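You operate a simulated robot arm through the tools that you are given. There is no shell and no other tool. Be economical: measure what you need, move in short steps, check, and stop when the job is done.

Carry out the task below with a simulated robot arm. There is one attempt and no reset: what you move stays moved.

JOB
Steam the white and green buns till the lid steams, then switch off.
Fine: the lid goes back on before it steams.

Only the result counts: the job must be done as asked and must still hold three seconds after the hand-in. Knocking over, shifting, dropping, spilling or breaking anything else fails it. A push-on lid holds only when it is set on centred and level and pressed home; a screw cap is set on level and turned clockwise until tight.

ROBOT AND FRAMES
A 6-joint arm with a two-finger parallel gripper, fixed in place. Base frame: the origin is at the foot of the arm, x ahead of it, y to its left, z up; the work surface is at about z = 0. Lengths are in mm, angles in rad, forces in N, time in s.
With the tool pointing down near the work surface it reaches from about 120 to 500 mm from the base axis. Its first joint turns from -1.257 to 1.257 rad. Payload 0.65 kg.
The TCP is the grasp point between the finger pads, 25 mm short of the fingertips. In the tool frame z runs along the fingers and y along their closing line. The gripper opens to 76 mm. The fingers are 18 mm wide and 10 mm thick; the gripper's body (36 by 78 mm) begins 45 mm behind the TCP.
Orientation is that of the tool frame in the base frame, as [roll, pitch, yaw] about the fixed x, y, z axes, in that order (R = Rz(yaw) Ry(pitch) Rx(roll)). With the fingers straight down and closing along the base's y, the tool's x points along the base's -x, its y along +y and its z along -z.

CONTROLS
- The arm moves only by the tool drive_tool. Its arguments are lists of equal length, an entry for each row: "xyz": the shift along the base's x, y, z in mm, a list of three; "rot": the turn, a rotation vector about the base's x, y, z in rad, a list of three; "fingers": the gripper command, from -1 (shut) to 1 (fully open), values between in proportion. In form: {"xyz": [[dx, dy, dz], ...], "rot": [[rx, ry, rz], ...], "fingers": [fingers, ...]}. A call has 1 to 8 rows; each row is the pose to reach, as a shift and turn from the pose commanded when the call began. A row lasts 0.2 s, in which the tool goes at most 50 mm and 0.15 rad; a call with a longer step from one row to the next is refused whole, and so is a gripper value outside its range. Where a pose cannot be reached the arm comes as near as it can. A force on the tool above 40 N (or 10 N above the force at the start of the call, whichever is more), or a blocked arm, ends the call early, and 0.2 s more pass. The fingers move at their own pace (about 108 mm/s each) and stop on an object; they squeeze with about 36 N. The grip force told is the motor's: it shows also when the fingers shut on nothing. Time passes only in rows, and 0.2 s behind the last, so rows that repeat a pose let the fingers close. The reply holds the time, the measured pose of the TCP, the force on the tool along the base axes, the opening and the grip force, in the units named above and with some noise, with the torque about the TCP (base axes, N m) and any sound that the robot's microphone picked up, and new pictures: "views" is both (left out), scene, wrist or none.
- Cameras (640 x 400 px; columns grow to the right, rows downward): "scene" is fixed at [52.3, 270.7, 406.4]; the picture's right is [-0.81, -0.59, 0.00], its down [-0.33, 0.45, -0.83] and it looks along [0.49, -0.67, -0.56] (base axes); focal length 214 px, centre (320, 200). "wrist" rides on the gripper at [58, 11, -81] in the tool frame; the picture's right is [-0.18, 0.98, 0.00], its down [-0.75, -0.14, -0.64] and it looks along [-0.63, -0.12, 0.77] (tool axes); focal length 243 px, centre (320, 200). There is no depth. A picture from a camera that has moved, and an enlarged one, comes with that camera's place and axes in the base frame and with its lens.
- enlarge(camera, box): a new picture of the part [left, top, right, bottom] of that camera's present view, enlarged. It takes no simulated time.
- job_done(): hands the job in; it is judged then, once.

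Work in short steps. Places have to be worked out from the pictures, the camera data and where the tool is seen: move nearer, look again, correct. Check each grasp and each placing, and mend what went wrong. You have 120 turns and 200 pictures in all, those below and enlarged ones among them. Open the gripper and draw the arm clear of the work before you hand the job in, unless the task says otherwise; then end with one line.

The tools are called after "Request:" by a JSON object that holds its "method" and its "body". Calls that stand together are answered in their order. drive_tool: Moves the arm, as the interface text tells. Its arguments: {"type":"object","properties":{"xyz":{"type":"array","items":{"type":"array","items":{"type":"number"}}},"rot":{"type":"array","items":{"type":"array","items":{"type":"number"}}},"fingers":{"type":"array","items":{"type":"number"}},"views":{"type":"string","enum":["both","scene","wrist","none"]}},"required":["xyz","rot","fingers"]} The other tools are called the same way: enlarge (camera, box) takes an enlarged picture of a part of a camera's view; job_done () hands the job in.

At the start:

```text
clock: 0.0
ee_pos: [222.7, -14.4, 296.5]
ee_rot: [-3.141, 0.002, 3.14]
wrist_force: [0.5, 0.1, 0.6]
wrist_torque: [0.0, -0.01, 0.0]
width: 76.2
gripper_force: 0.0
```

scene: 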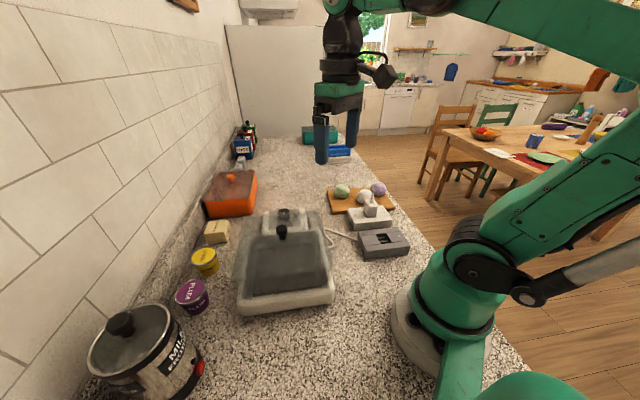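
wrist: 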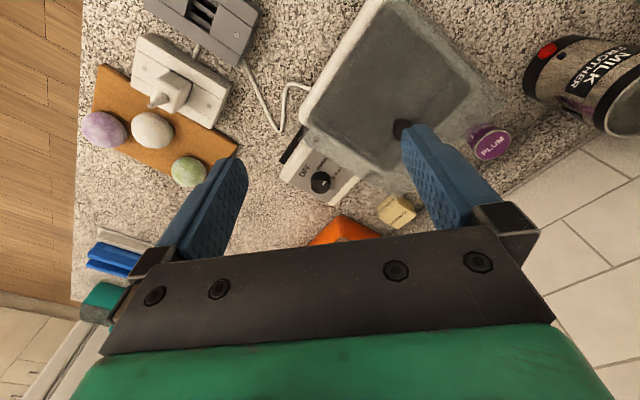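

I'll begin by looking closer at the work area from both cameras.

Request:
{"method": "enlarge", "body": {"camera": "scene", "box": [180, 160, 420, 320]}}

Request:
{"method": "enlarge", "body": {"camera": "wrist", "box": [60, 0, 380, 200]}}

Request:
{"method": "enlarge", "body": {"camera": "scene", "box": [60, 240, 300, 400]}}

```text
2.50 times, centred on (300, 240) of scene
camera zoom: at [52.3, 270.7, 406.4], right [-0.81, -0.59, 0.0], down [-0.33, 0.45, -0.83], along [0.49, -0.67, -0.56], focal length 536 px, centre (370, 100)
```

zoom: 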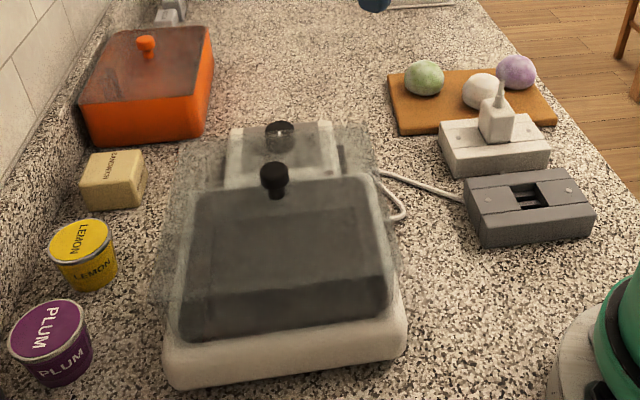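

```text
2.00 times, centred on (220, 100) of wrist
camera zoom: at [163.9, -2.9, 377.1], right [0.18, 0.98, 0.0], down [0.75, -0.14, 0.64], along [0.63, -0.12, -0.76], focal length 485 px, centre (520, 400)
```

zoom: 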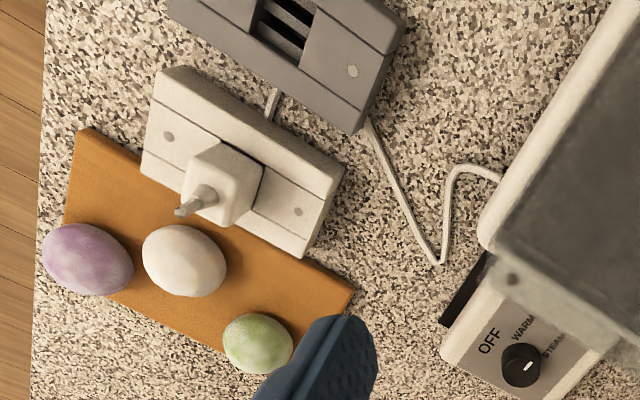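

```text
2.50 times, centred on (180, 320) of scene
camera zoom: at [52.3, 270.7, 406.4], right [-0.81, -0.59, 0.0], down [-0.33, 0.45, -0.83], along [0.49, -0.67, -0.56], focal length 536 px, centre (670, -100)
```

zoom: 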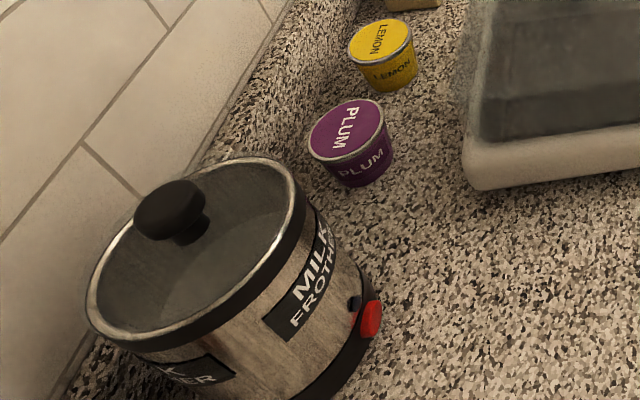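

The steamer is in the middle, with the dial panel beyond it. The buns are on the board to the right, near two blocks: a white one with a lever or plug, and a grey one. I'll move the wrist camera over those blocks and look.

Request:
{"method": "drive_tool", "body": {"xyz": [[-10, -38, 0], [-20, -76, 0], [-30, -114, 0], [-40, -150, 0], [-40, -150, 0]], "rot": [[0, 0, 0], [0, 0, 0], [0, 0, 0], [0, 0, 0], [0, 0, 0]], "fingers": [1, 1, 1, 1, 1]}}

```text
clock: 1.2
ee_pos: [183.5, -164.4, 296.3]
ee_rot: [3.14, 0.002, -3.141]
wrist_force: [0.6, 0.3, 0.2]
wrist_torque: [0.01, 0.03, 0.02]
width: 76.2
gripper_force: 0.0
camera wrist: at [124.8, -151.6, 376.7], right [0.18, 0.98, 0.0], down [0.75, -0.14, 0.64], along [0.63, -0.12, -0.76], focal length 243 px, centre (320, 200)
```

scene: 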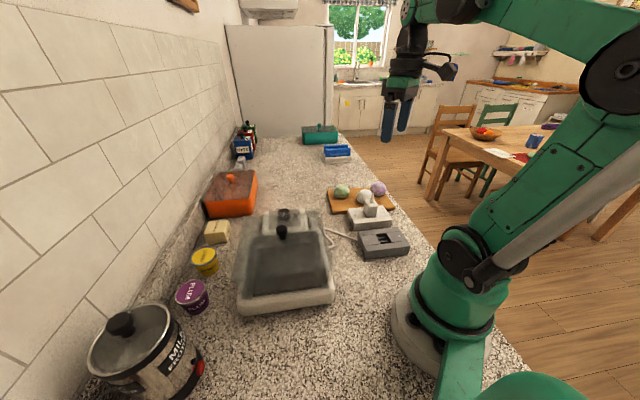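
wrist: 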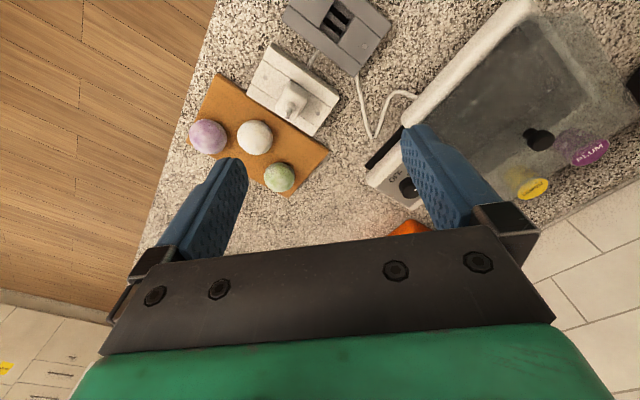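

Request:
{"method": "enlarge", "body": {"camera": "wrist", "box": [180, 0, 420, 150]}}

Request:
{"method": "enlarge", "body": {"camera": "scene", "box": [310, 170, 422, 270]}}

Request:
{"method": "enlarge", "body": {"camera": "scene", "box": [220, 200, 348, 320]}}

```text
2.67 times, centred on (300, 75) of wrist
camera zoom: at [124.8, -151.6, 376.7], right [0.18, 0.98, 0.0], down [0.75, -0.14, 0.64], along [0.63, -0.12, -0.76], focal length 647 px, centre (373, 533)
```

zoom: 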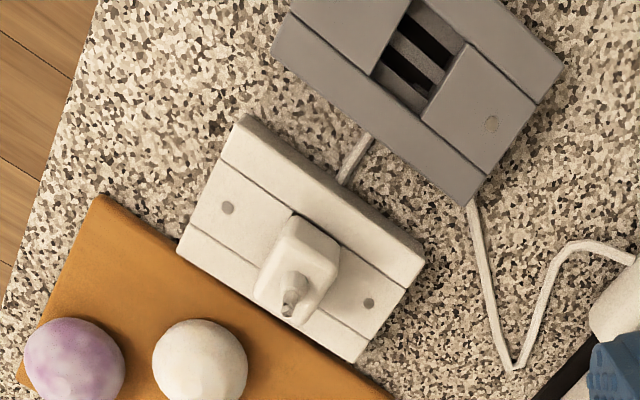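

```text
4.00 times, centred on (366, 220) of scene
camera zoom: at [52.3, 270.7, 406.4], right [-0.81, -0.59, 0.0], down [-0.33, 0.45, -0.83], along [0.49, -0.67, -0.56], focal length 858 px, centre (136, 120)
```

zoom: 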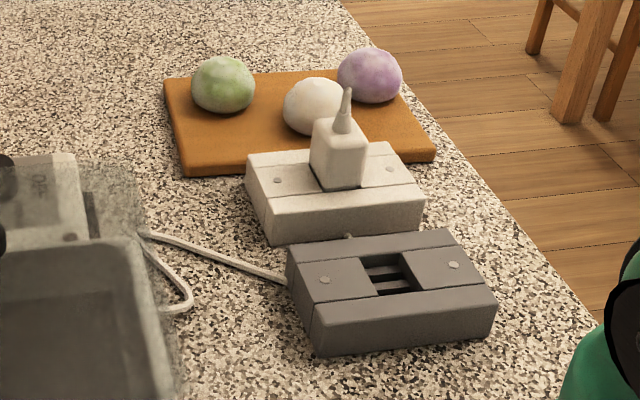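

```text
3.33 times, centred on (284, 260) of scene
camera zoom: at [52.3, 270.7, 406.4], right [-0.81, -0.59, 0.0], down [-0.33, 0.45, -0.83], along [0.49, -0.67, -0.56], focal length 715 px, centre (440, 0)
```

zoom: 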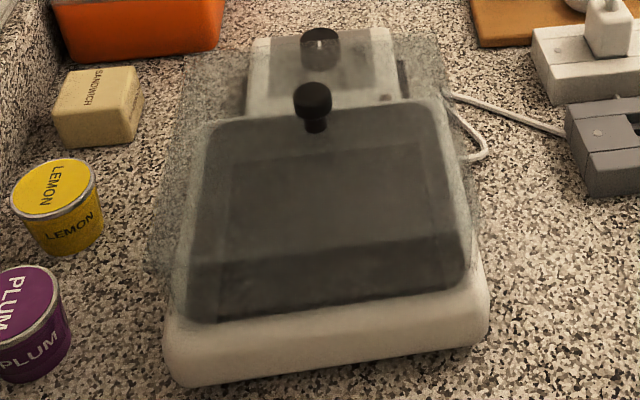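

The white block holds a plug and the grey block has an empty socket. I'll get a clear view of the dial panel next.

Request:
{"method": "drive_tool", "body": {"xyz": [[20, 25, -10], [40, 50, -20], [60, 75, -30], [80, 100, -40], [95, 120, -50], [95, 120, -50]], "rot": [[0, 0, 0], [0, 0, 0], [0, 0, 0], [0, 0, 0], [0, 0, 0], [0, 0, 0]], "fingers": [1, 1, 1, 1, 1, 1], "views": "wrist"}}

Request:
{"method": "enlarge", "body": {"camera": "wrist", "box": [220, 40, 460, 190]}}

```text
clock: 2.6
ee_pos: [279.6, -44.7, 247.3]
ee_rot: [-3.14, 0.001, 3.141]
wrist_force: [0.1, 0.0, -0.3]
wrist_torque: [-0.01, -0.01, -0.02]
width: 76.0
gripper_force: 0.0
camera wrist: at [221.2, -31.5, 327.8], right [0.18, 0.98, 0.0], down [0.75, -0.14, 0.64], along [0.63, -0.12, -0.76], focal length 243 px, centre (320, 200)
```

wrist: 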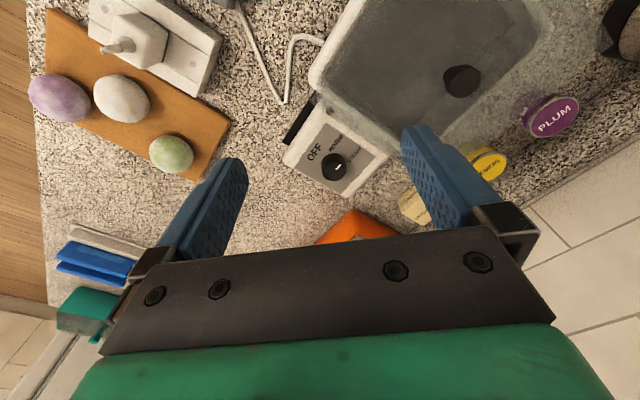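

```text
2.67 times, centred on (340, 115) of wrist
camera zoom: at [221.2, -31.5, 327.8], right [0.18, 0.98, 0.0], down [0.75, -0.14, 0.64], along [0.63, -0.12, -0.76], focal length 647 px, centre (267, 427)
```

zoom: 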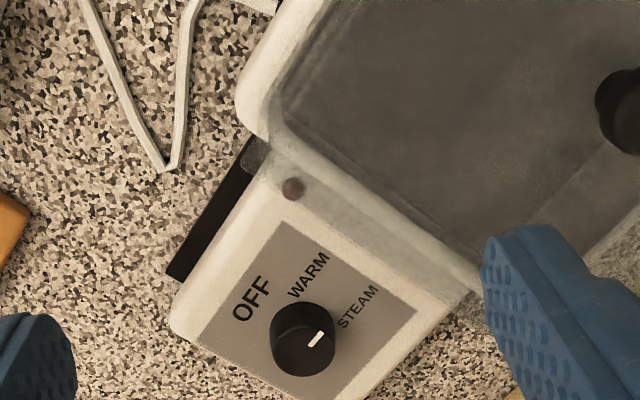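

The mark on the dial seems to be near STEAM, yet the lamp is dark. I need a nearer look to be sure.

Request:
{"method": "drive_tool", "body": {"xyz": [[30, -5, -30], [60, -10, -60], [85, -10, -85], [85, -10, -85]], "rot": [[0, 0, 0], [0, 0, 0], [0, 0, 0], [0, 0, 0]], "fingers": [1, 1, 1, 1], "views": "scene"}}

Request:
{"method": "enlarge", "body": {"camera": "wrist", "box": [220, 20, 460, 170]}}

```text
clock: 3.6
ee_pos: [364.1, -55.0, 162.6]
ee_rot: [3.141, 0.001, -3.141]
wrist_force: [0.4, 0.8, -0.5]
wrist_torque: [-0.05, 0.02, 0.02]
width: 76.2
gripper_force: 0.0
```

scene: 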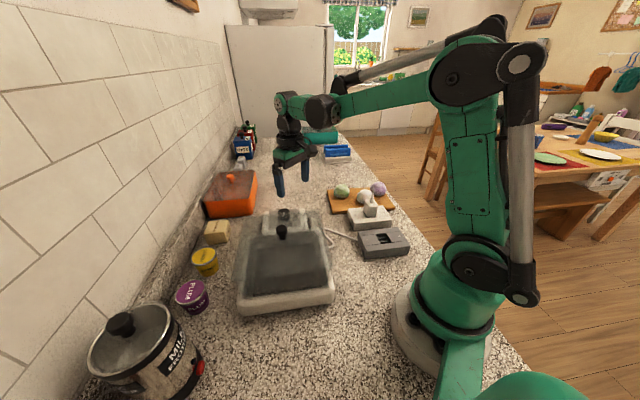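

```text
2.67 times, centred on (340, 95) of wrist
camera zoom: at [305.7, -43.5, 243.7], right [0.18, 0.98, 0.0], down [0.75, -0.14, 0.64], along [0.63, -0.12, -0.76], focal length 647 px, centre (267, 480)
```

zoom: 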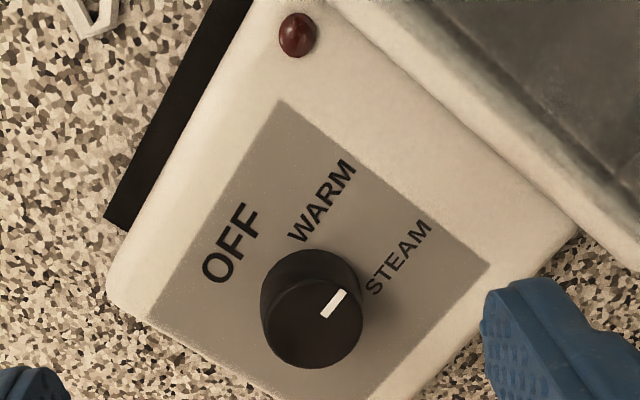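

The dial mark lies between WARM and STEAM with the lamp unlit, so the steamer probably has no power. I'll start with the lid: its knob is near (294, 65) at z of about 120, so I'll hover above it.

Request:
{"method": "drive_tool", "body": {"xyz": [[0, 0, 40], [-20, 35, 40], [-40, 70, 40], [-60, 100, 40], [-78, 120, 40], [-78, 120, 25]], "rot": [[0, 0, 0], [0, 0, 0], [0, 0, 0], [0, 0, 0], [0, 0, 0], [0, 0, 0]], "fingers": [1, 1, 1, 1, 1, 1]}}

Request:
{"method": "enlarge", "body": {"camera": "scene", "box": [210, 150, 370, 250]}}

```text
clock: 5.0
ee_pos: [285.6, 66.3, 184.4]
ee_rot: [-3.141, 0.001, 3.14]
wrist_force: [0.3, 0.4, 0.2]
wrist_torque: [-0.01, 0.02, 0.0]
width: 76.0
gripper_force: 0.1
camera wrist: at [226.8, 78.1, 265.5], right [0.18, 0.98, 0.0], down [0.75, -0.14, 0.64], along [0.63, -0.12, -0.76], focal length 243 px, centre (320, 200)
```

scene: 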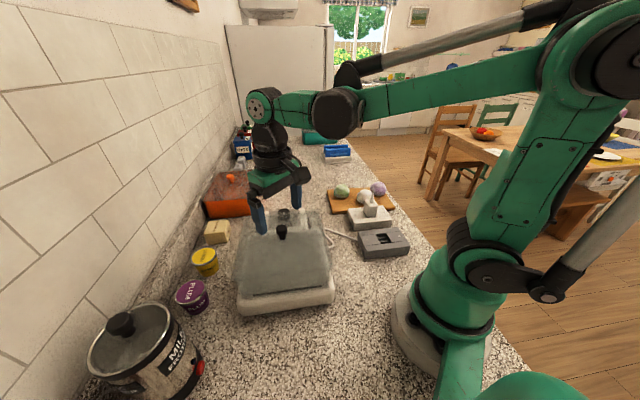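
wrist: 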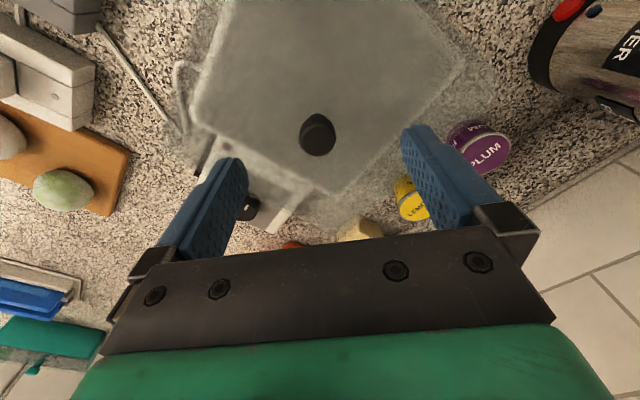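

```text
4.00 times, centred on (290, 200) of scene
camera zoom: at [52.3, 270.7, 406.4], right [-0.81, -0.59, 0.0], down [-0.33, 0.45, -0.83], along [0.49, -0.67, -0.56], focal length 858 px, centre (440, 200)
```

zoom: 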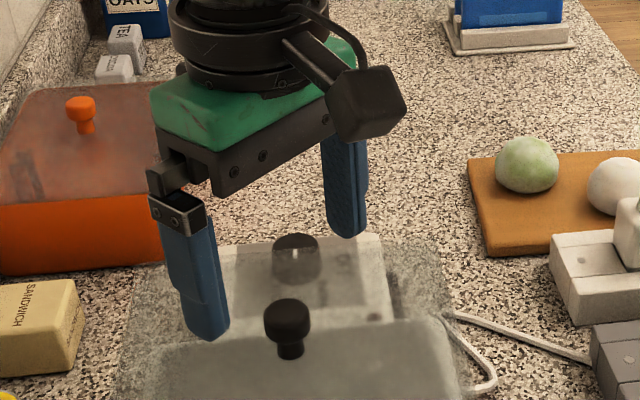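

The lid looks lighter than before. I'll check whether that is fogging or just the lighting.

Request:
{"method": "enlarge", "body": {"camera": "scene", "box": [220, 200, 348, 320]}}

Request:
{"method": "enlarge", "body": {"camera": "wrist", "box": [180, 0, 500, 240]}}

```text
3.33 times, centred on (284, 260) of scene
camera zoom: at [52.3, 270.7, 406.4], right [-0.81, -0.59, 0.0], down [-0.33, 0.45, -0.83], along [0.49, -0.67, -0.56], focal length 715 px, centre (440, 0)
```

zoom: 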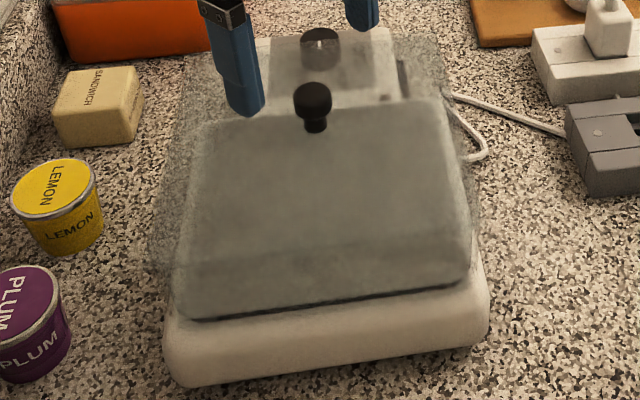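

```text
1.67 times, centred on (340, 120) of wrist
camera zoom: at [226.8, 78.1, 265.5], right [0.18, 0.98, 0.0], down [0.75, -0.14, 0.64], along [0.63, -0.12, -0.76], focal length 404 px, centre (287, 333)
```

zoom: 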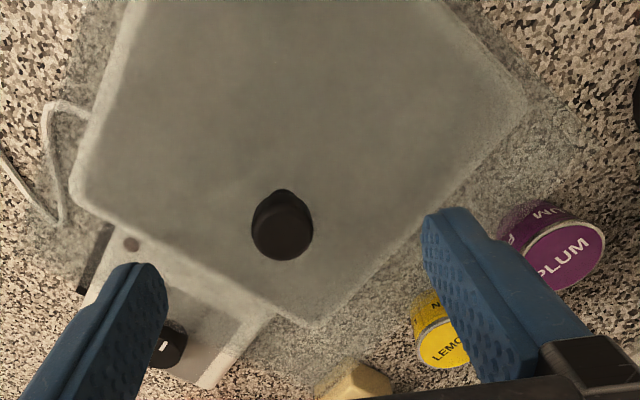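

The lid has clearly fogged, so the steamer is already running empty. I'll turn it off first, then load it and steam from fresh. The dial is near (400, -46), with its top at about z = 60.

Request:
{"method": "drive_tool", "body": {"xyz": [[28, -28, 0], [57, -56, 0], [86, -84, 0], [114, -112, 0], [114, -112, -35], [114, -112, -75], [114, -112, -75]], "rot": [[0, 0, 0], [0, 0, 0], [0, 0, 0], [0, 0, 0], [0, 0, 0], [0, 0, 0], [0, 0, 0]], "fingers": [1, 1, 1, 1, 1, 1, 1]}}

Request:
{"method": "enlarge", "body": {"camera": "wrist", "box": [200, 20, 440, 220]}}

Request:
{"method": "enlarge", "body": {"camera": "scene", "box": [220, 160, 348, 260]}}

```text
clock: 6.6
ee_pos: [400.2, -46.2, 108.2]
ee_rot: [3.14, 0.001, -3.141]
wrist_force: [0.0, -0.1, -0.1]
wrist_torque: [0.0, 0.0, -0.02]
width: 76.1
gripper_force: 0.1
camera wrist: at [341.8, -34.6, 189.2], right [0.18, 0.98, 0.0], down [0.75, -0.14, 0.64], along [0.63, -0.12, -0.76], focal length 243 px, centre (320, 200)
```

scene: 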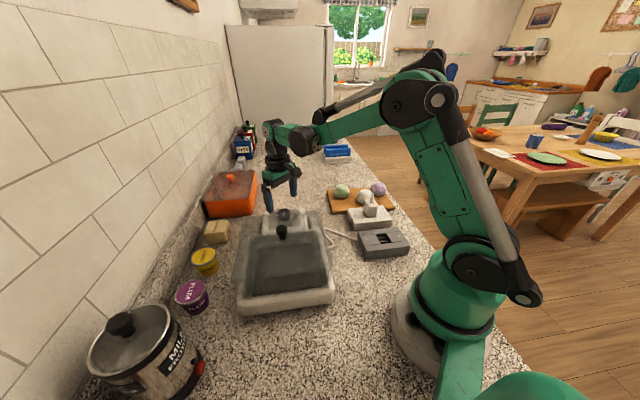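
wrist: 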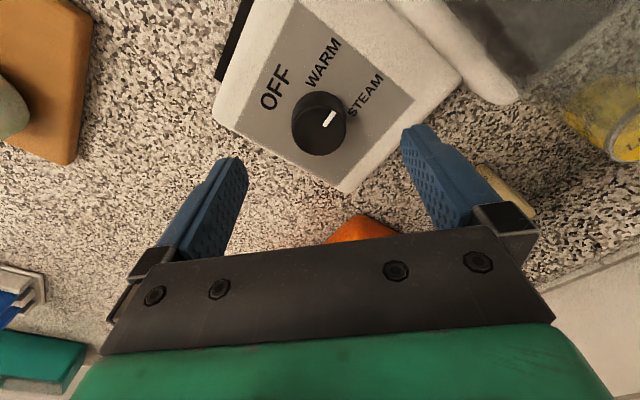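

```text
2.00 times, centred on (320, 120) of wrist
camera zoom: at [341.8, -34.6, 189.2], right [0.18, 0.98, 0.0], down [0.75, -0.14, 0.64], along [0.63, -0.12, -0.76], focal length 485 px, centre (320, 360)
```

zoom: 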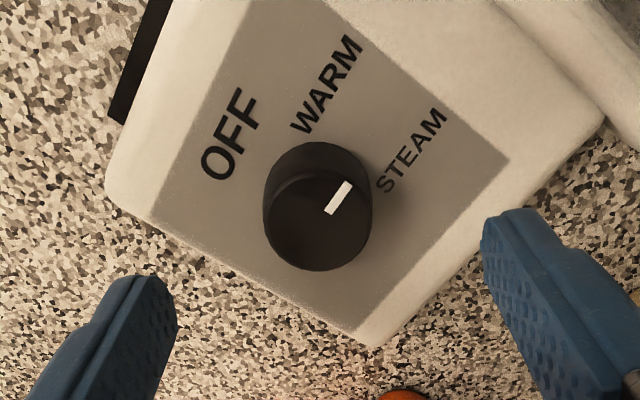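

```text
4.00 times, centred on (284, 210) of scene
camera zoom: at [52.3, 270.7, 406.4], right [-0.81, -0.59, 0.0], down [-0.33, 0.45, -0.83], along [0.49, -0.67, -0.56], focal length 858 px, centre (464, 160)
```

zoom: 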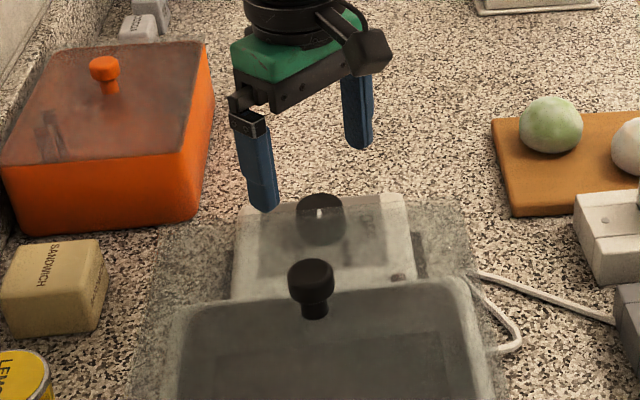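

The lid is clear again from here, so the change was only a reflection. It isn't steaming, and the lamp is off. While I'm here I'll grip the dial, turn it clockwise to STEAM and watch the lamp.

Request:
{"method": "drive_tool", "body": {"xyz": [[0, 0, -20], [0, 0, -38], [0, 0, -38], [0, 0, -38]], "rot": [[0, 0, 0], [0, 0, 0], [0, 0, 0], [0, 0, 0]], "fingers": [1, 1, -1, -1]}}

```text
clock: 7.6
ee_pos: [398.2, -47.5, 71.4]
ee_rot: [-3.14, 0.004, 3.14]
wrist_force: [2.5, -11.1, -6.8]
wrist_torque: [-0.23, -0.02, -0.02]
width: 31.7
gripper_force: 44.5
camera wrist: at [339.9, -35.0, 152.5], right [0.19, 0.98, 0.0], down [0.75, -0.14, 0.65], along [0.63, -0.12, -0.76], focal length 243 px, centre (320, 200)
```

scene: 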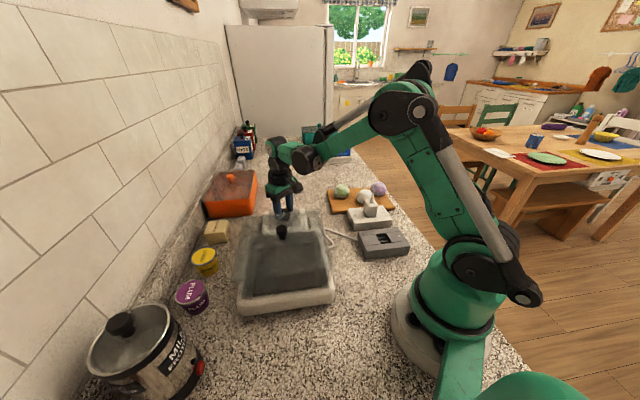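
wrist: 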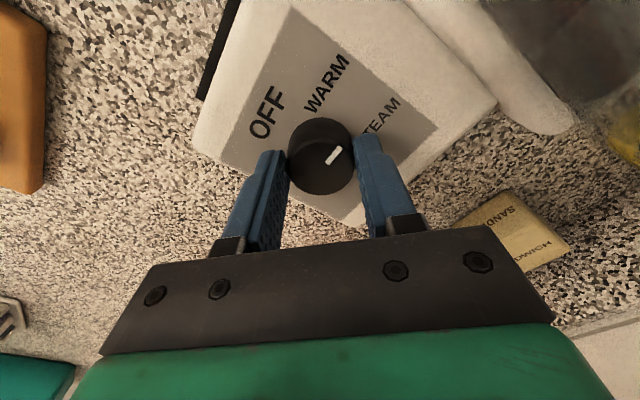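

I have the dial, though about 1.5 mm off centre. I'll correct for that and turn clockwise.

Request:
{"method": "drive_tool", "body": {"xyz": [[-1, -1.5, 0], [-1, -1.5, 0], [-1, -1.5, 0], [-1, -1.5, 0], [-1, -1.5, 0]], "rot": [[0, 0, -0.12], [0, 0, -0.25], [0, 0, -0.38], [0, 0, -0.47], [0, 0, -0.47]], "fingers": [-1, -1, -1, -1, -1], "views": "wrist"}}

Request:
{"method": "enlarge", "body": {"camera": "wrist", "box": [200, 0, 440, 200]}}

```text
clock: 8.9
ee_pos: [397.5, -46.7, 72.8]
ee_rot: [3.134, 0.002, 2.672]
wrist_force: [1.3, 0.9, -5.4]
wrist_torque: [0.18, 0.24, -0.02]
width: 31.3
gripper_force: 44.4
stopped in row 5: the force on the tool passed its limit at 41 N (the readings are from after the stop); the commanded pose is now the measured one
camera wrist: at [350.3, -9.2, 153.8], right [0.61, 0.79, 0.01], down [0.6, -0.47, 0.64], along [0.51, -0.39, -0.77], focal length 243 px, centre (320, 200)
```

wrist: 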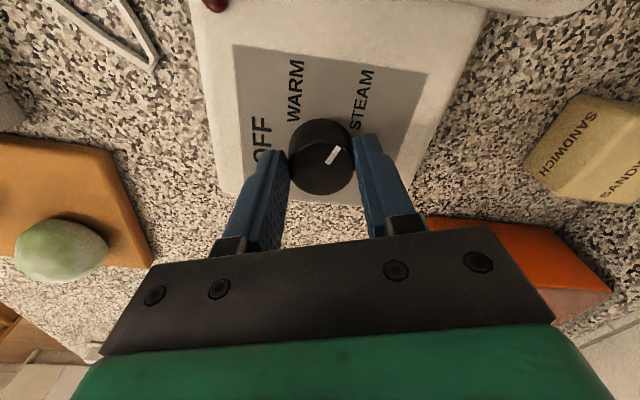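

```text
2.00 times, centred on (320, 100) of wrist
camera zoom: at [350.3, -9.2, 153.8], right [0.61, 0.79, 0.01], down [0.6, -0.47, 0.64], along [0.51, -0.39, -0.77], focal length 485 px, centre (320, 400)
```

zoom: 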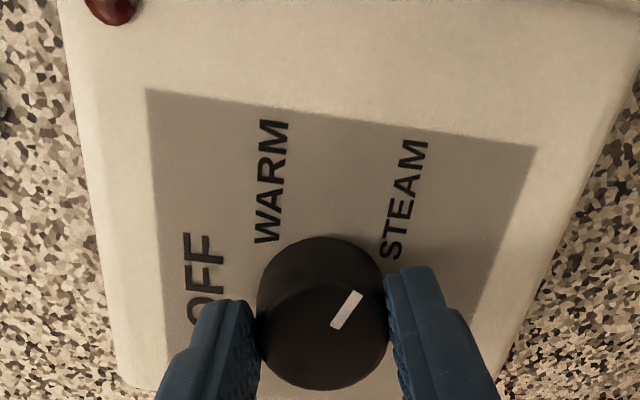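

The mark now points at STEAM and the lamp is still dark, so there's no power. I'll release, rise, and look at the lamp and the black strip beside the panel.

Request:
{"method": "drive_tool", "body": {"xyz": [[0, 0, 0], [0, 0, 30], [-10, -10, 60], [-30, -30, 60], [-30, -30, 60]], "rot": [[0, 0, 0], [0, 0, 0], [0, 0, 0], [0, 0, 0], [0, 0, 0]], "fingers": [1, 1, 1, 1, 1], "views": "wrist"}}

Request:
{"method": "enlarge", "body": {"camera": "wrist", "box": [200, 0, 440, 150]}}

```text
clock: 10.1
ee_pos: [366.2, -76.2, 132.4]
ee_rot: [3.136, 0.002, 2.673]
wrist_force: [-0.4, 1.0, 0.1]
wrist_torque: [-0.01, 0.01, -0.02]
width: 76.0
gripper_force: 0.0
camera wrist: at [319.5, -40.0, 213.4], right [0.61, 0.79, 0.01], down [0.61, -0.47, 0.64], along [0.51, -0.39, -0.77], focal length 243 px, centre (320, 200)
```

wrist: 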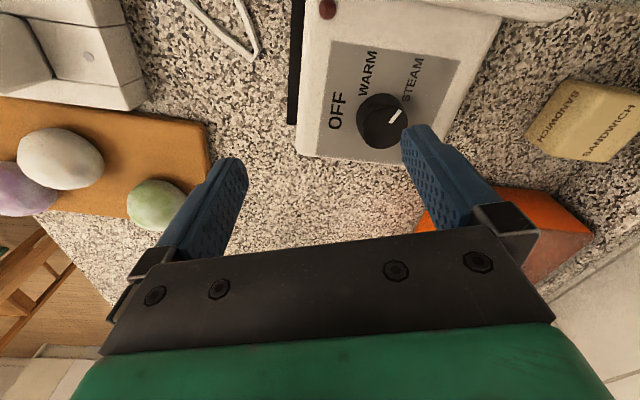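

```text
2.67 times, centred on (320, 75) of wrist
camera zoom: at [319.5, -40.0, 213.4], right [0.61, 0.79, 0.01], down [0.61, -0.47, 0.64], along [0.51, -0.39, -0.77], focal length 647 px, centre (320, 533)
```

zoom: 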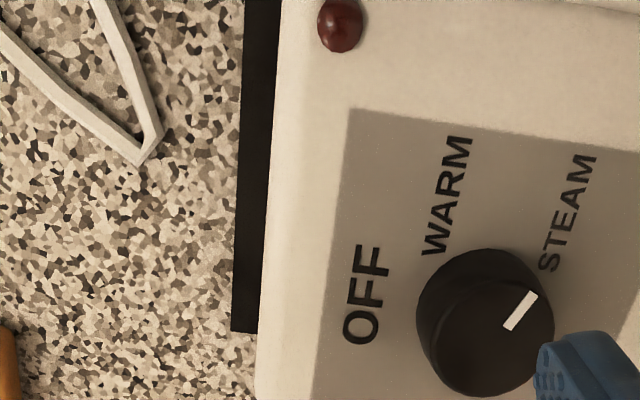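

The dial is set at STEAM. Now the lid: I'll go over its knob, near (295, 62) with its top at about z = 124.

Request:
{"method": "drive_tool", "body": {"xyz": [[0, 0, 40], [-18, 34, 48], [-36, 68, 48], [-54, 102, 48], [-71, 138, 48], [-71, 138, 30]], "rot": [[0, 0, 0], [0, 0, 0], [0, 0, 0], [0, 0, 0], [0, 0, 0], [0, 0, 0]], "fingers": [0.4, 0.4, 0.4, 0.4, 0.4, 0.4]}}

Request:
{"method": "enlarge", "body": {"camera": "scene", "box": [220, 180, 348, 280]}}

```text
clock: 11.5
ee_pos: [296.2, 63.2, 162.9]
ee_rot: [3.136, 0.001, 2.673]
wrist_force: [0.3, -0.5, 0.2]
wrist_torque: [0.0, -0.03, -0.01]
width: 53.1
gripper_force: 0.1
camera wrist: at [248.5, 99.5, 243.8], right [0.61, 0.79, 0.01], down [0.6, -0.47, 0.64], along [0.51, -0.39, -0.77], focal length 243 px, centre (320, 200)
```

scene: 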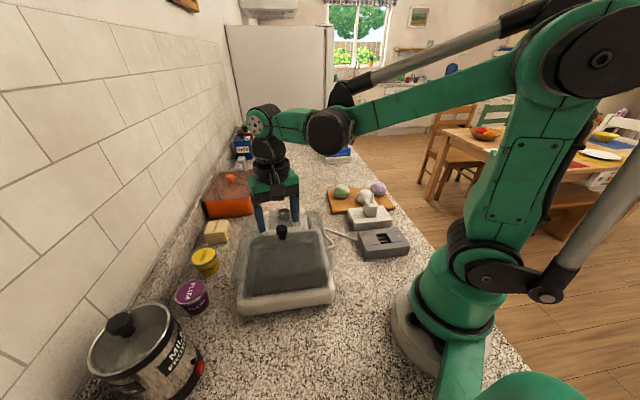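
wrist: 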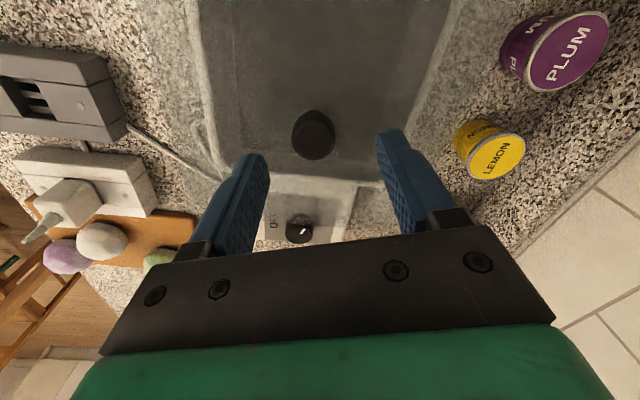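

```text
4.00 times, centred on (284, 230) of scene
camera zoom: at [52.3, 270.7, 406.4], right [-0.81, -0.59, 0.0], down [-0.33, 0.45, -0.83], along [0.49, -0.67, -0.56], focal length 858 px, centre (464, 80)
```

zoom: 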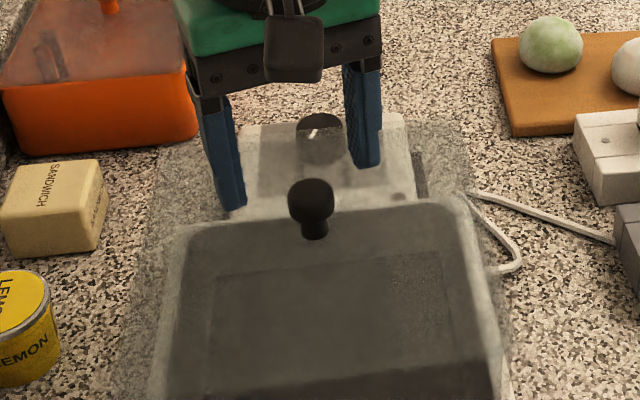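

Triangulation puts the knob near (287, 68), spanning about z = 112–136. I'll lower around it, with the fingertips near z = 117, and close.

Request:
{"method": "drive_tool", "body": {"xyz": [[-9, 5, 0], [-9, 5, -12], [-9, 5, -21], [-9, 5, -21], [-9, 5, -21], [-9, 5, -21]], "rot": [[0, 0, 0], [0, 0, 0], [0, 0, 0], [0, 0, 0], [0, 0, 0], [0, 0, 0]], "fingers": [0.4, 0.4, 0.4, -1, -1, -1]}}

Request:
{"method": "enlarge", "body": {"camera": "scene", "box": [220, 180, 348, 280]}}

```text
clock: 12.9
ee_pos: [287.5, 65.6, 141.8]
ee_rot: [-3.14, 0.001, 2.671]
wrist_force: [-4.9, -2.9, 7.8]
wrist_torque: [0.22, -0.11, 0.1]
width: 20.7
gripper_force: 36.5
stopped in row 6: the force on the tool passed its limit at 42 N (the readings are from after the stop); the commanded pose is now the measured one
camera wrist: at [240.5, 102.6, 222.5], right [0.61, 0.79, 0.0], down [0.61, -0.47, 0.64], along [0.51, -0.39, -0.77], focal length 243 px, centre (320, 200)
```

scene: 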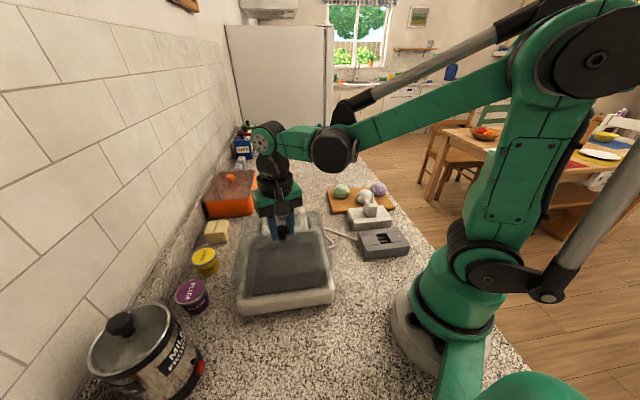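
wrist: 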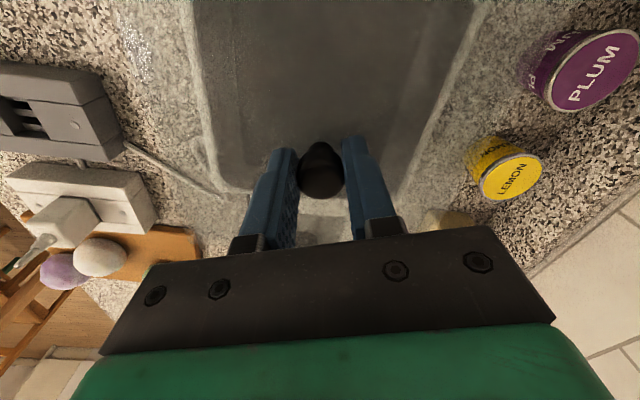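

```text
4.00 times, centred on (284, 230) of scene
camera zoom: at [52.3, 270.7, 406.4], right [-0.81, -0.59, 0.0], down [-0.33, 0.45, -0.83], along [0.49, -0.67, -0.56], focal length 858 px, centre (464, 80)
```

zoom: 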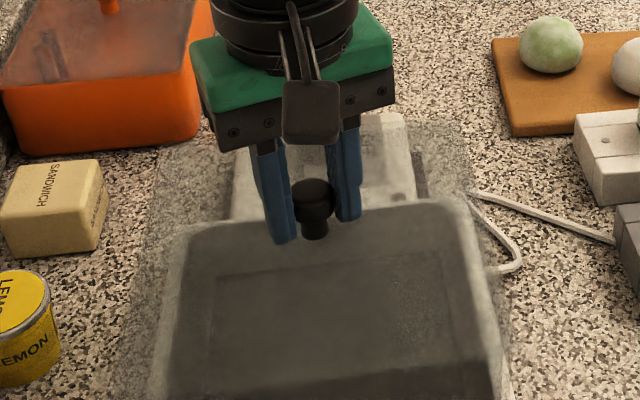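

The knob is gripped at 20.7 mm. I'll note the seat pose as TCP (287.5, 65.6, 141.8) and lift straight up.

Request:
{"method": "drive_tool", "body": {"xyz": [[0, 0, 0], [0, 0, 6], [0, 0, 15], [0, 0, 35], [0, 0, 60], [0, 0, 85], [0, 0, 85]], "rot": [[0, 0, 0], [0, 0, 0], [0, 0, 0], [0, 0, 0], [0, 0, 0], [0, 0, 0], [0, 0, 0]], "fingers": [-1, -1, -1, -1, -1, -1, -1]}}

```text
clock: 14.5
ee_pos: [289.9, 66.9, 227.1]
ee_rot: [-3.141, 0.0, 2.672]
wrist_force: [-0.3, 0.7, -1.3]
wrist_torque: [-0.02, -0.01, 0.01]
width: 20.7
gripper_force: 36.0
heard: snap
camera wrist: at [242.1, 103.5, 308.1], right [0.61, 0.79, 0.0], down [0.61, -0.47, 0.64], along [0.51, -0.39, -0.77], focal length 243 px, centre (320, 200)
```

scene: 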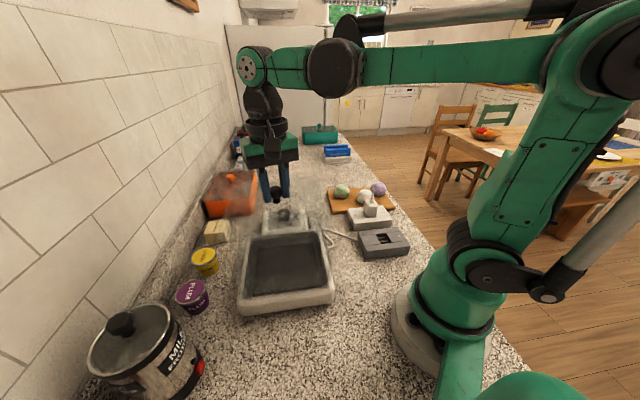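
wrist: 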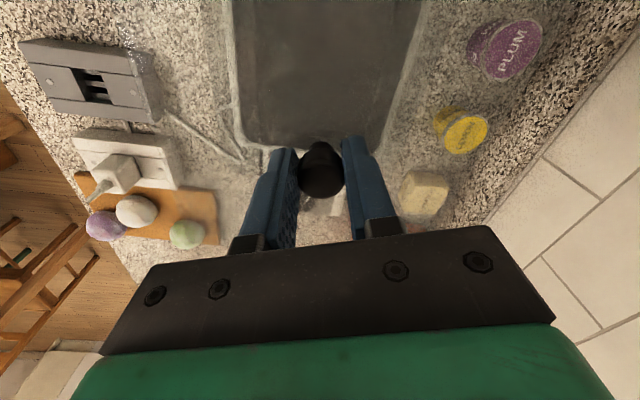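

The lid snapped free and is held. I'll carry it to the open counter in front-left of the steamer, near (160, 190).

Request:
{"method": "drive_tool", "body": {"xyz": [[-22, 21, 0], [-44, 42, 0], [-66, 63, 0], [-88, 84, 0], [-110, 105, 0], [-130, 123, 0], [-130, 123, 0]], "rot": [[0, 0, 0], [0, 0, 0], [0, 0, 0], [0, 0, 0], [0, 0, 0], [0, 0, 0], [0, 0, 0]], "fingers": [-1, -1, -1, -1, -1, -1, -1]}}

Request:
{"method": "enlarge", "body": {"camera": "scene", "box": [160, 160, 400, 400]}}

```text
clock: 16.1
ee_pos: [159.7, 187.3, 228.0]
ee_rot: [-3.14, 0.001, 2.669]
wrist_force: [1.1, 0.4, -0.2]
wrist_torque: [-0.01, -0.02, 0.0]
width: 20.9
gripper_force: 35.6
camera wrist: at [113.0, 224.2, 308.0], right [0.61, 0.79, 0.0], down [0.61, -0.47, 0.64], along [0.51, -0.39, -0.77], focal length 243 px, centre (320, 200)
```

scene: 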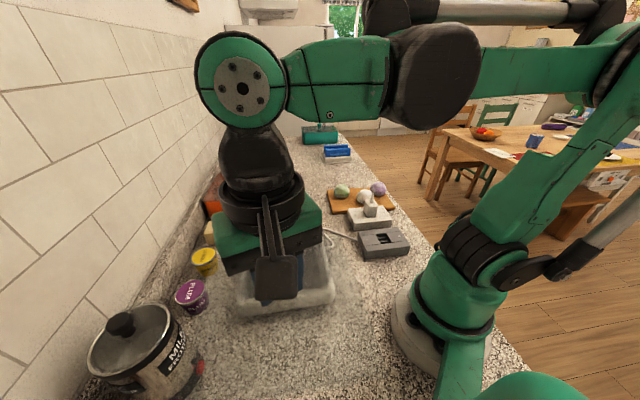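
wrist: 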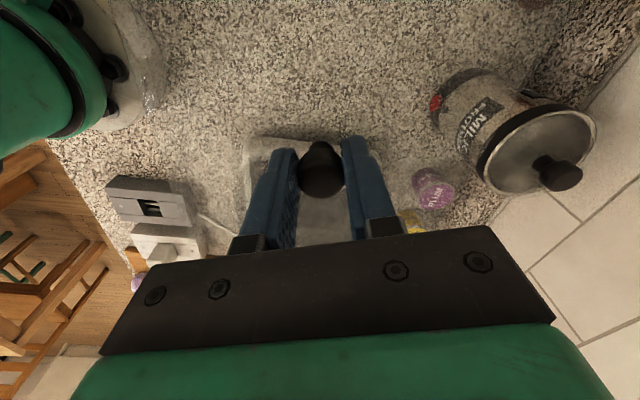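

```text
1.67 times, centred on (280, 280) of scene
camera zoom: at [52.3, 270.7, 406.4], right [-0.81, -0.59, 0.0], down [-0.33, 0.45, -0.83], along [0.49, -0.67, -0.56], focal length 358 px, centre (387, 67)
```

zoom: 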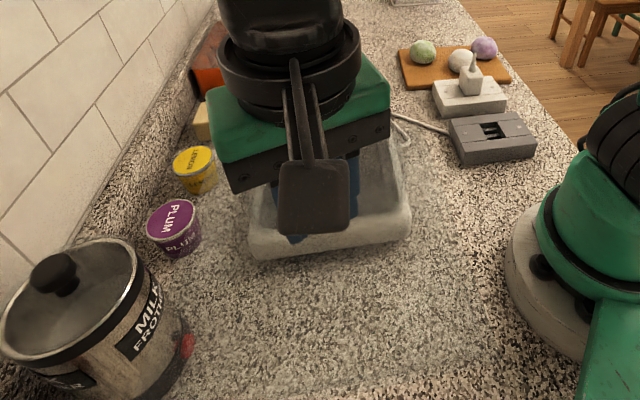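

The gap to the steamer would be about 10 mm, so I'll shift out another 15 mm each way and lower to just above the expected contact.

Request:
{"method": "drive_tool", "body": {"xyz": [[-14, 14, 0], [-14, 14, -40], [-14, 14, -80], [-14, 14, -105], [-14, 14, -105]], "rot": [[0, 0, 0], [0, 0, 0], [0, 0, 0], [0, 0, 0], [0, 0, 0]], "fingers": [-1, -1, -1, -1, -1]}}

Request:
{"method": "enlarge", "body": {"camera": "scene", "box": [160, 200, 400, 400]}}

```text
clock: 17.3
ee_pos: [143.3, 201.3, 117.3]
ee_rot: [-3.139, 0.0, 2.669]
wrist_force: [-0.8, 1.0, -1.1]
wrist_torque: [0.03, -0.02, 0.04]
width: 20.5
gripper_force: 35.7
camera wrist: at [96.5, 238.1, 198.6], right [0.61, 0.79, 0.0], down [0.61, -0.47, 0.64], along [0.51, -0.39, -0.77], focal length 243 px, centre (320, 200)
```

scene: 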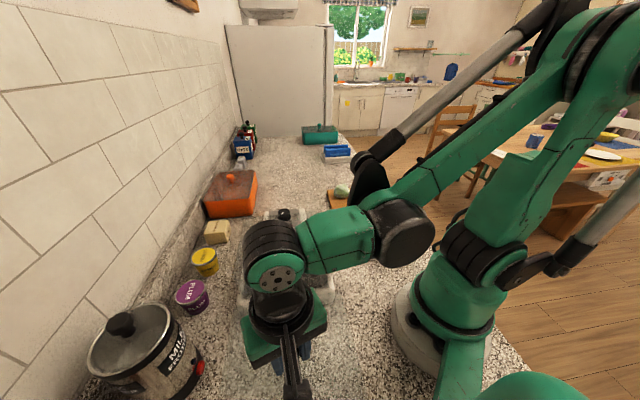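
wrist: 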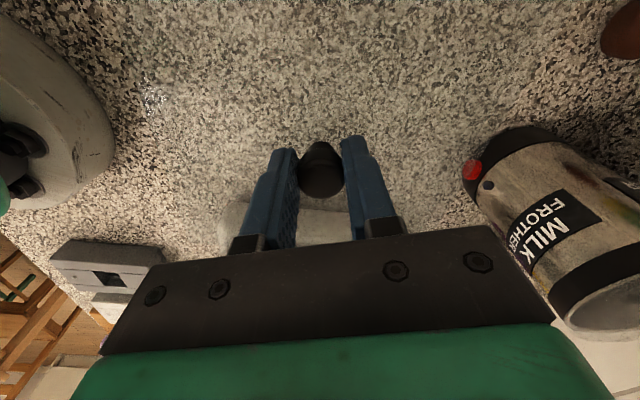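

```text
2.00 times, centred on (280, 300) of scene
camera zoom: at [52.3, 270.7, 406.4], right [-0.81, -0.59, 0.0], down [-0.33, 0.45, -0.83], along [0.49, -0.67, -0.56], focal length 429 px, centre (400, 0)
```

zoom: 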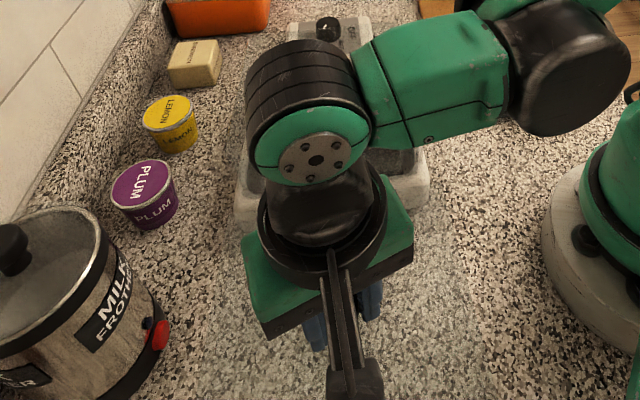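

It looks clear, so I'll lower in small steps until it touches.

Request:
{"method": "drive_tool", "body": {"xyz": [[0, 0, -4], [0, 0, -8], [0, 0, -12], [0, 0, -16], [0, 0, -20], [0, 0, -24], [0, 0, -28], [0, 0, -32]], "rot": [[0, 0, 0], [0, 0, 0], [0, 0, 0], [0, 0, 0], [0, 0, 0], [0, 0, 0], [0, 0, 0], [0, 0, 0]], "fingers": [-1, -1, -1, -1, -1, -1, -1, -1], "views": "none"}}

```text
clock: 19.1
ee_pos: [143.6, 200.4, 89.4]
ee_rot: [-3.14, 0.001, 2.671]
wrist_force: [0.1, -0.6, -1.4]
wrist_torque: [0.02, 0.03, 0.03]
width: 21.1
gripper_force: 36.0
```

No contact yet at z = 89, so I'll go on slowly.

Request:
{"method": "drive_tool", "body": {"xyz": [[0, 0, -3], [0, 0, -6], [0, 0, -9], [0, 0, -12], [0, 0, -15], [0, 0, -18], [0, 0, -21], [0, 0, -24]], "rot": [[0, 0, 0], [0, 0, 0], [0, 0, 0], [0, 0, 0], [0, 0, 0], [0, 0, 0], [0, 0, 0], [0, 0, 0]], "fingers": [-1, -1, -1, -1, -1, -1, -1, -1]}}

```text
clock: 20.9
ee_pos: [142.9, 201.3, 65.5]
ee_rot: [-3.14, 0.001, 2.67]
wrist_force: [-0.7, -0.4, -0.9]
wrist_torque: [-0.04, 0.0, -0.01]
width: 20.9
gripper_force: 36.7
camera wrist: at [96.1, 238.6, 146.2], right [0.61, 0.79, 0.0], down [0.61, -0.47, 0.64], along [0.51, -0.39, -0.77], focal length 243 px, centre (320, 200)
```

scene: 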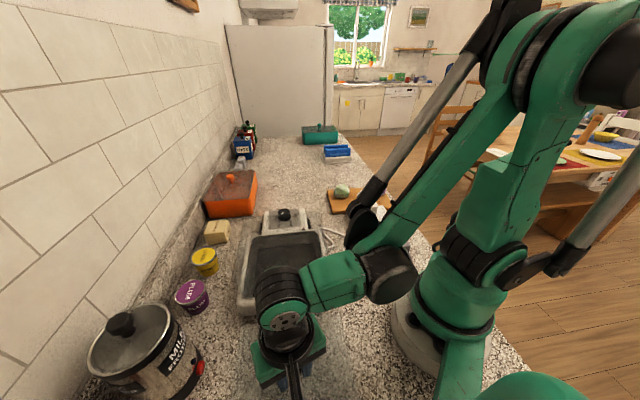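
wrist: 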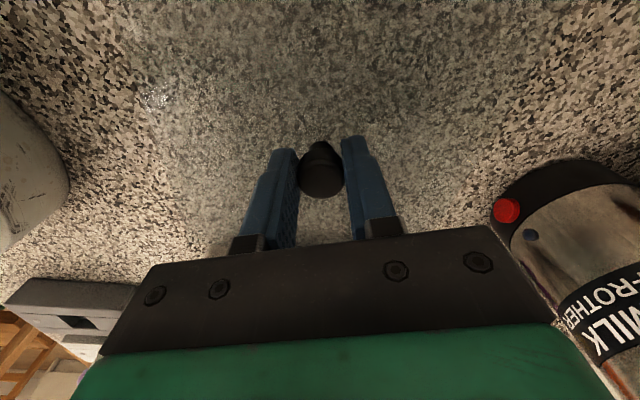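

Still no contact, so the lid must be shallow. I'll continue.

Request:
{"method": "drive_tool", "body": {"xyz": [[0, 0, -3], [0, 0, -6], [0, 0, -9], [0, 0, -12], [0, 0, -15], [0, 0, -18], [0, 0, -21], [0, 0, -24]], "rot": [[0, 0, 0], [0, 0, 0], [0, 0, 0], [0, 0, 0], [0, 0, 0], [0, 0, 0], [0, 0, 0], [0, 0, 0]], "fingers": [-1, -1, -1, -1, -1, -1, -1, -1], "views": "wrist"}}

```text
clock: 22.6
ee_pos: [142.9, 202.6, 42.0]
ee_rot: [-3.139, 0.002, 2.67]
wrist_force: [-1.4, -1.8, 33.6]
wrist_torque: [0.21, -0.13, -0.02]
width: 20.8
gripper_force: 36.2
stopped in row 8: the force on the tool passed its limit at 75 N (the readings are from after the stop); the commanded pose is now the measured one
camera wrist: at [96.7, 240.3, 123.7], right [0.61, 0.79, 0.0], down [0.61, -0.47, 0.64], along [0.51, -0.39, -0.77], focal length 243 px, centre (320, 200)
```

wrist: 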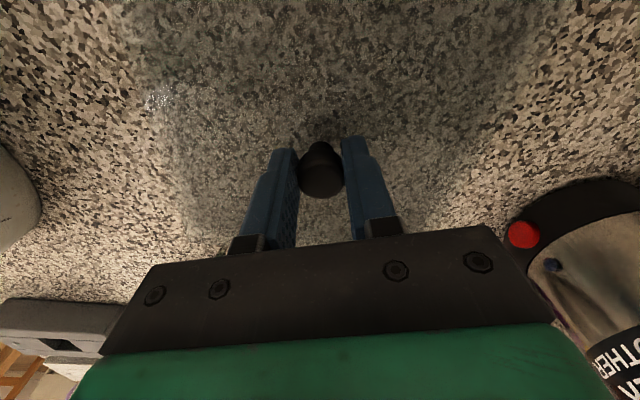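

Contact at TCP z = 42: the lid is on the counter. I'll release it and rise.

Request:
{"method": "drive_tool", "body": {"xyz": [[0, 0, 1], [0, 0, 1], [0, 0, 1], [0, 0, 20], [0, 0, 60], [0, 0, 100], [0, 0, 140], [0, 0, 160]], "rot": [[0, 0, 0], [0, 0, 0], [0, 0, 0], [0, 0, 0], [0, 0, 0], [0, 0, 0], [0, 0, 0], [0, 0, 0]], "fingers": [-1, 0.4, 0.4, 0.4, 0.4, 0.4, 0.4, 0.4]}}

```text
clock: 24.4
ee_pos: [144.7, 203.4, 202.1]
ee_rot: [-3.14, 0.001, 2.67]
wrist_force: [0.1, 0.0, 0.2]
wrist_torque: [0.0, -0.03, -0.01]
width: 53.1
gripper_force: 0.1
camera wrist: at [97.7, 240.7, 283.5], right [0.61, 0.79, 0.0], down [0.61, -0.47, 0.64], along [0.51, -0.39, -0.77], focal length 243 px, centre (320, 200)
```

scene: 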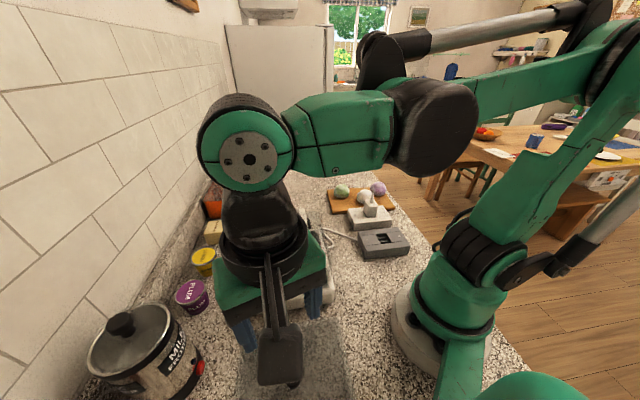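
wrist: 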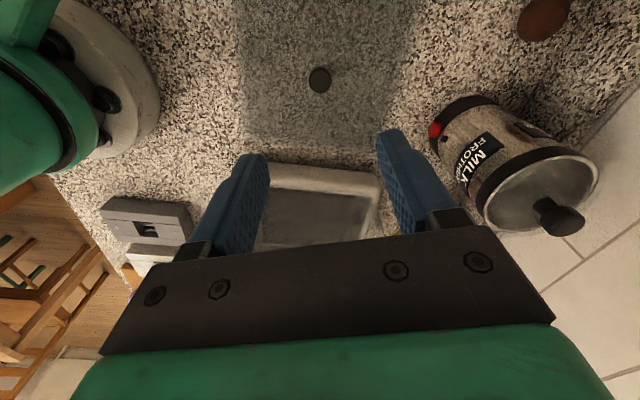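

The lid is on the counter. I'll cross high over toward the buns, looking into the steamer on the way.

Request:
{"method": "drive_tool", "body": {"xyz": [[25, -40, 20], [50, -80, 40], [75, -120, 50], [85, -165, 50], [90, -210, 50], [90, -210, 50]], "rot": [[0, 0, 0.08], [0, 0, 0.16], [0, 0, 0.24], [0, 0, 0.32], [0, 0, 0.4], [0, 0, 0.47]], "fingers": [1, 1, 1, 1, 1, 1]}}

```text
refused: row 1 steps farther than a row can; nothing moved
```

Request:
{"method": "drive_tool", "body": {"xyz": [[22, -36, 15], [44, -72, 30], [66, -108, 45], [80, -150, 50], [88, -190, 50], [90, -220, 50]], "rot": [[0, 0, 0.08], [0, 0, 0.16], [0, 0, 0.24], [0, 0, 0.32], [0, 0, 0.4], [0, 0, 0.47]], "fingers": [1, 1, 1, 1, 1, 1]}}

Request:
{"method": "enlarge", "body": {"camera": "scene", "box": [220, 200, 348, 320]}}

```text
clock: 25.8
ee_pos: [234.8, -18.7, 255.0]
ee_rot: [-3.14, 0.0, 3.139]
wrist_force: [-1.1, 0.0, -1.0]
wrist_torque: [0.02, 0.01, -0.02]
width: 76.0
gripper_force: 0.1
camera wrist: at [177.4, -6.1, 335.4], right [0.18, 0.98, 0.0], down [0.75, -0.14, 0.64], along [0.63, -0.12, -0.77], focal length 243 px, centre (320, 200)
```

scene: 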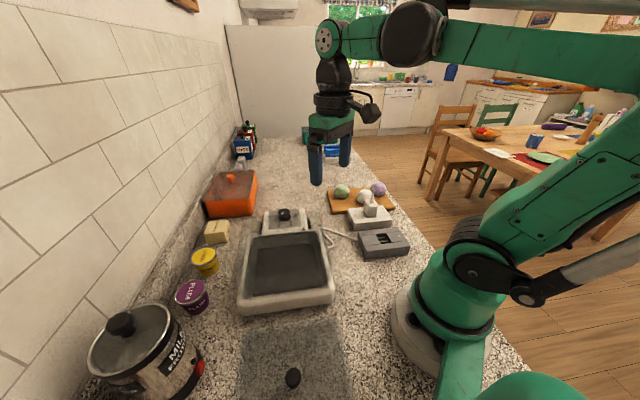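
wrist: 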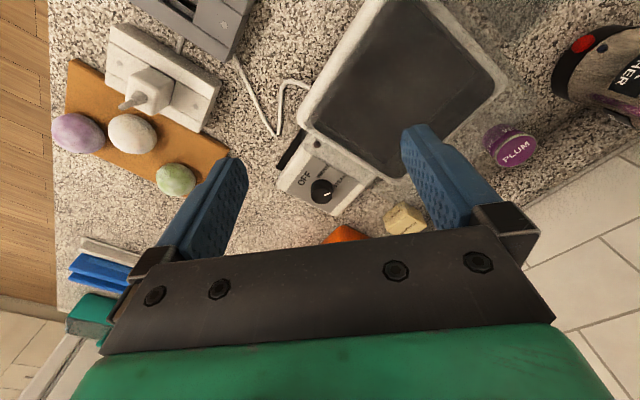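

```text
3.33 times, centred on (284, 260) of scene
camera zoom: at [52.3, 270.7, 406.4], right [-0.81, -0.59, 0.0], down [-0.33, 0.45, -0.83], along [0.49, -0.67, -0.56], focal length 715 px, centre (440, 0)
```

zoom: 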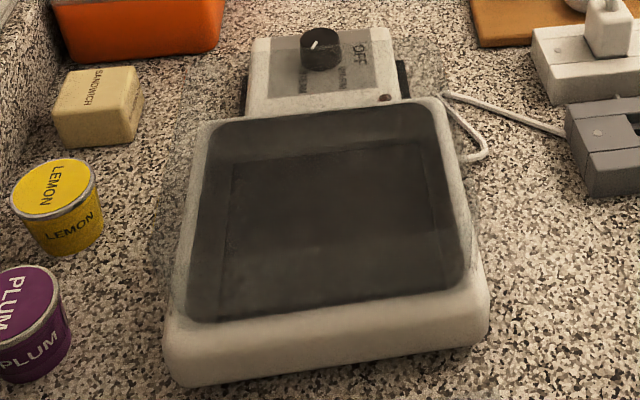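

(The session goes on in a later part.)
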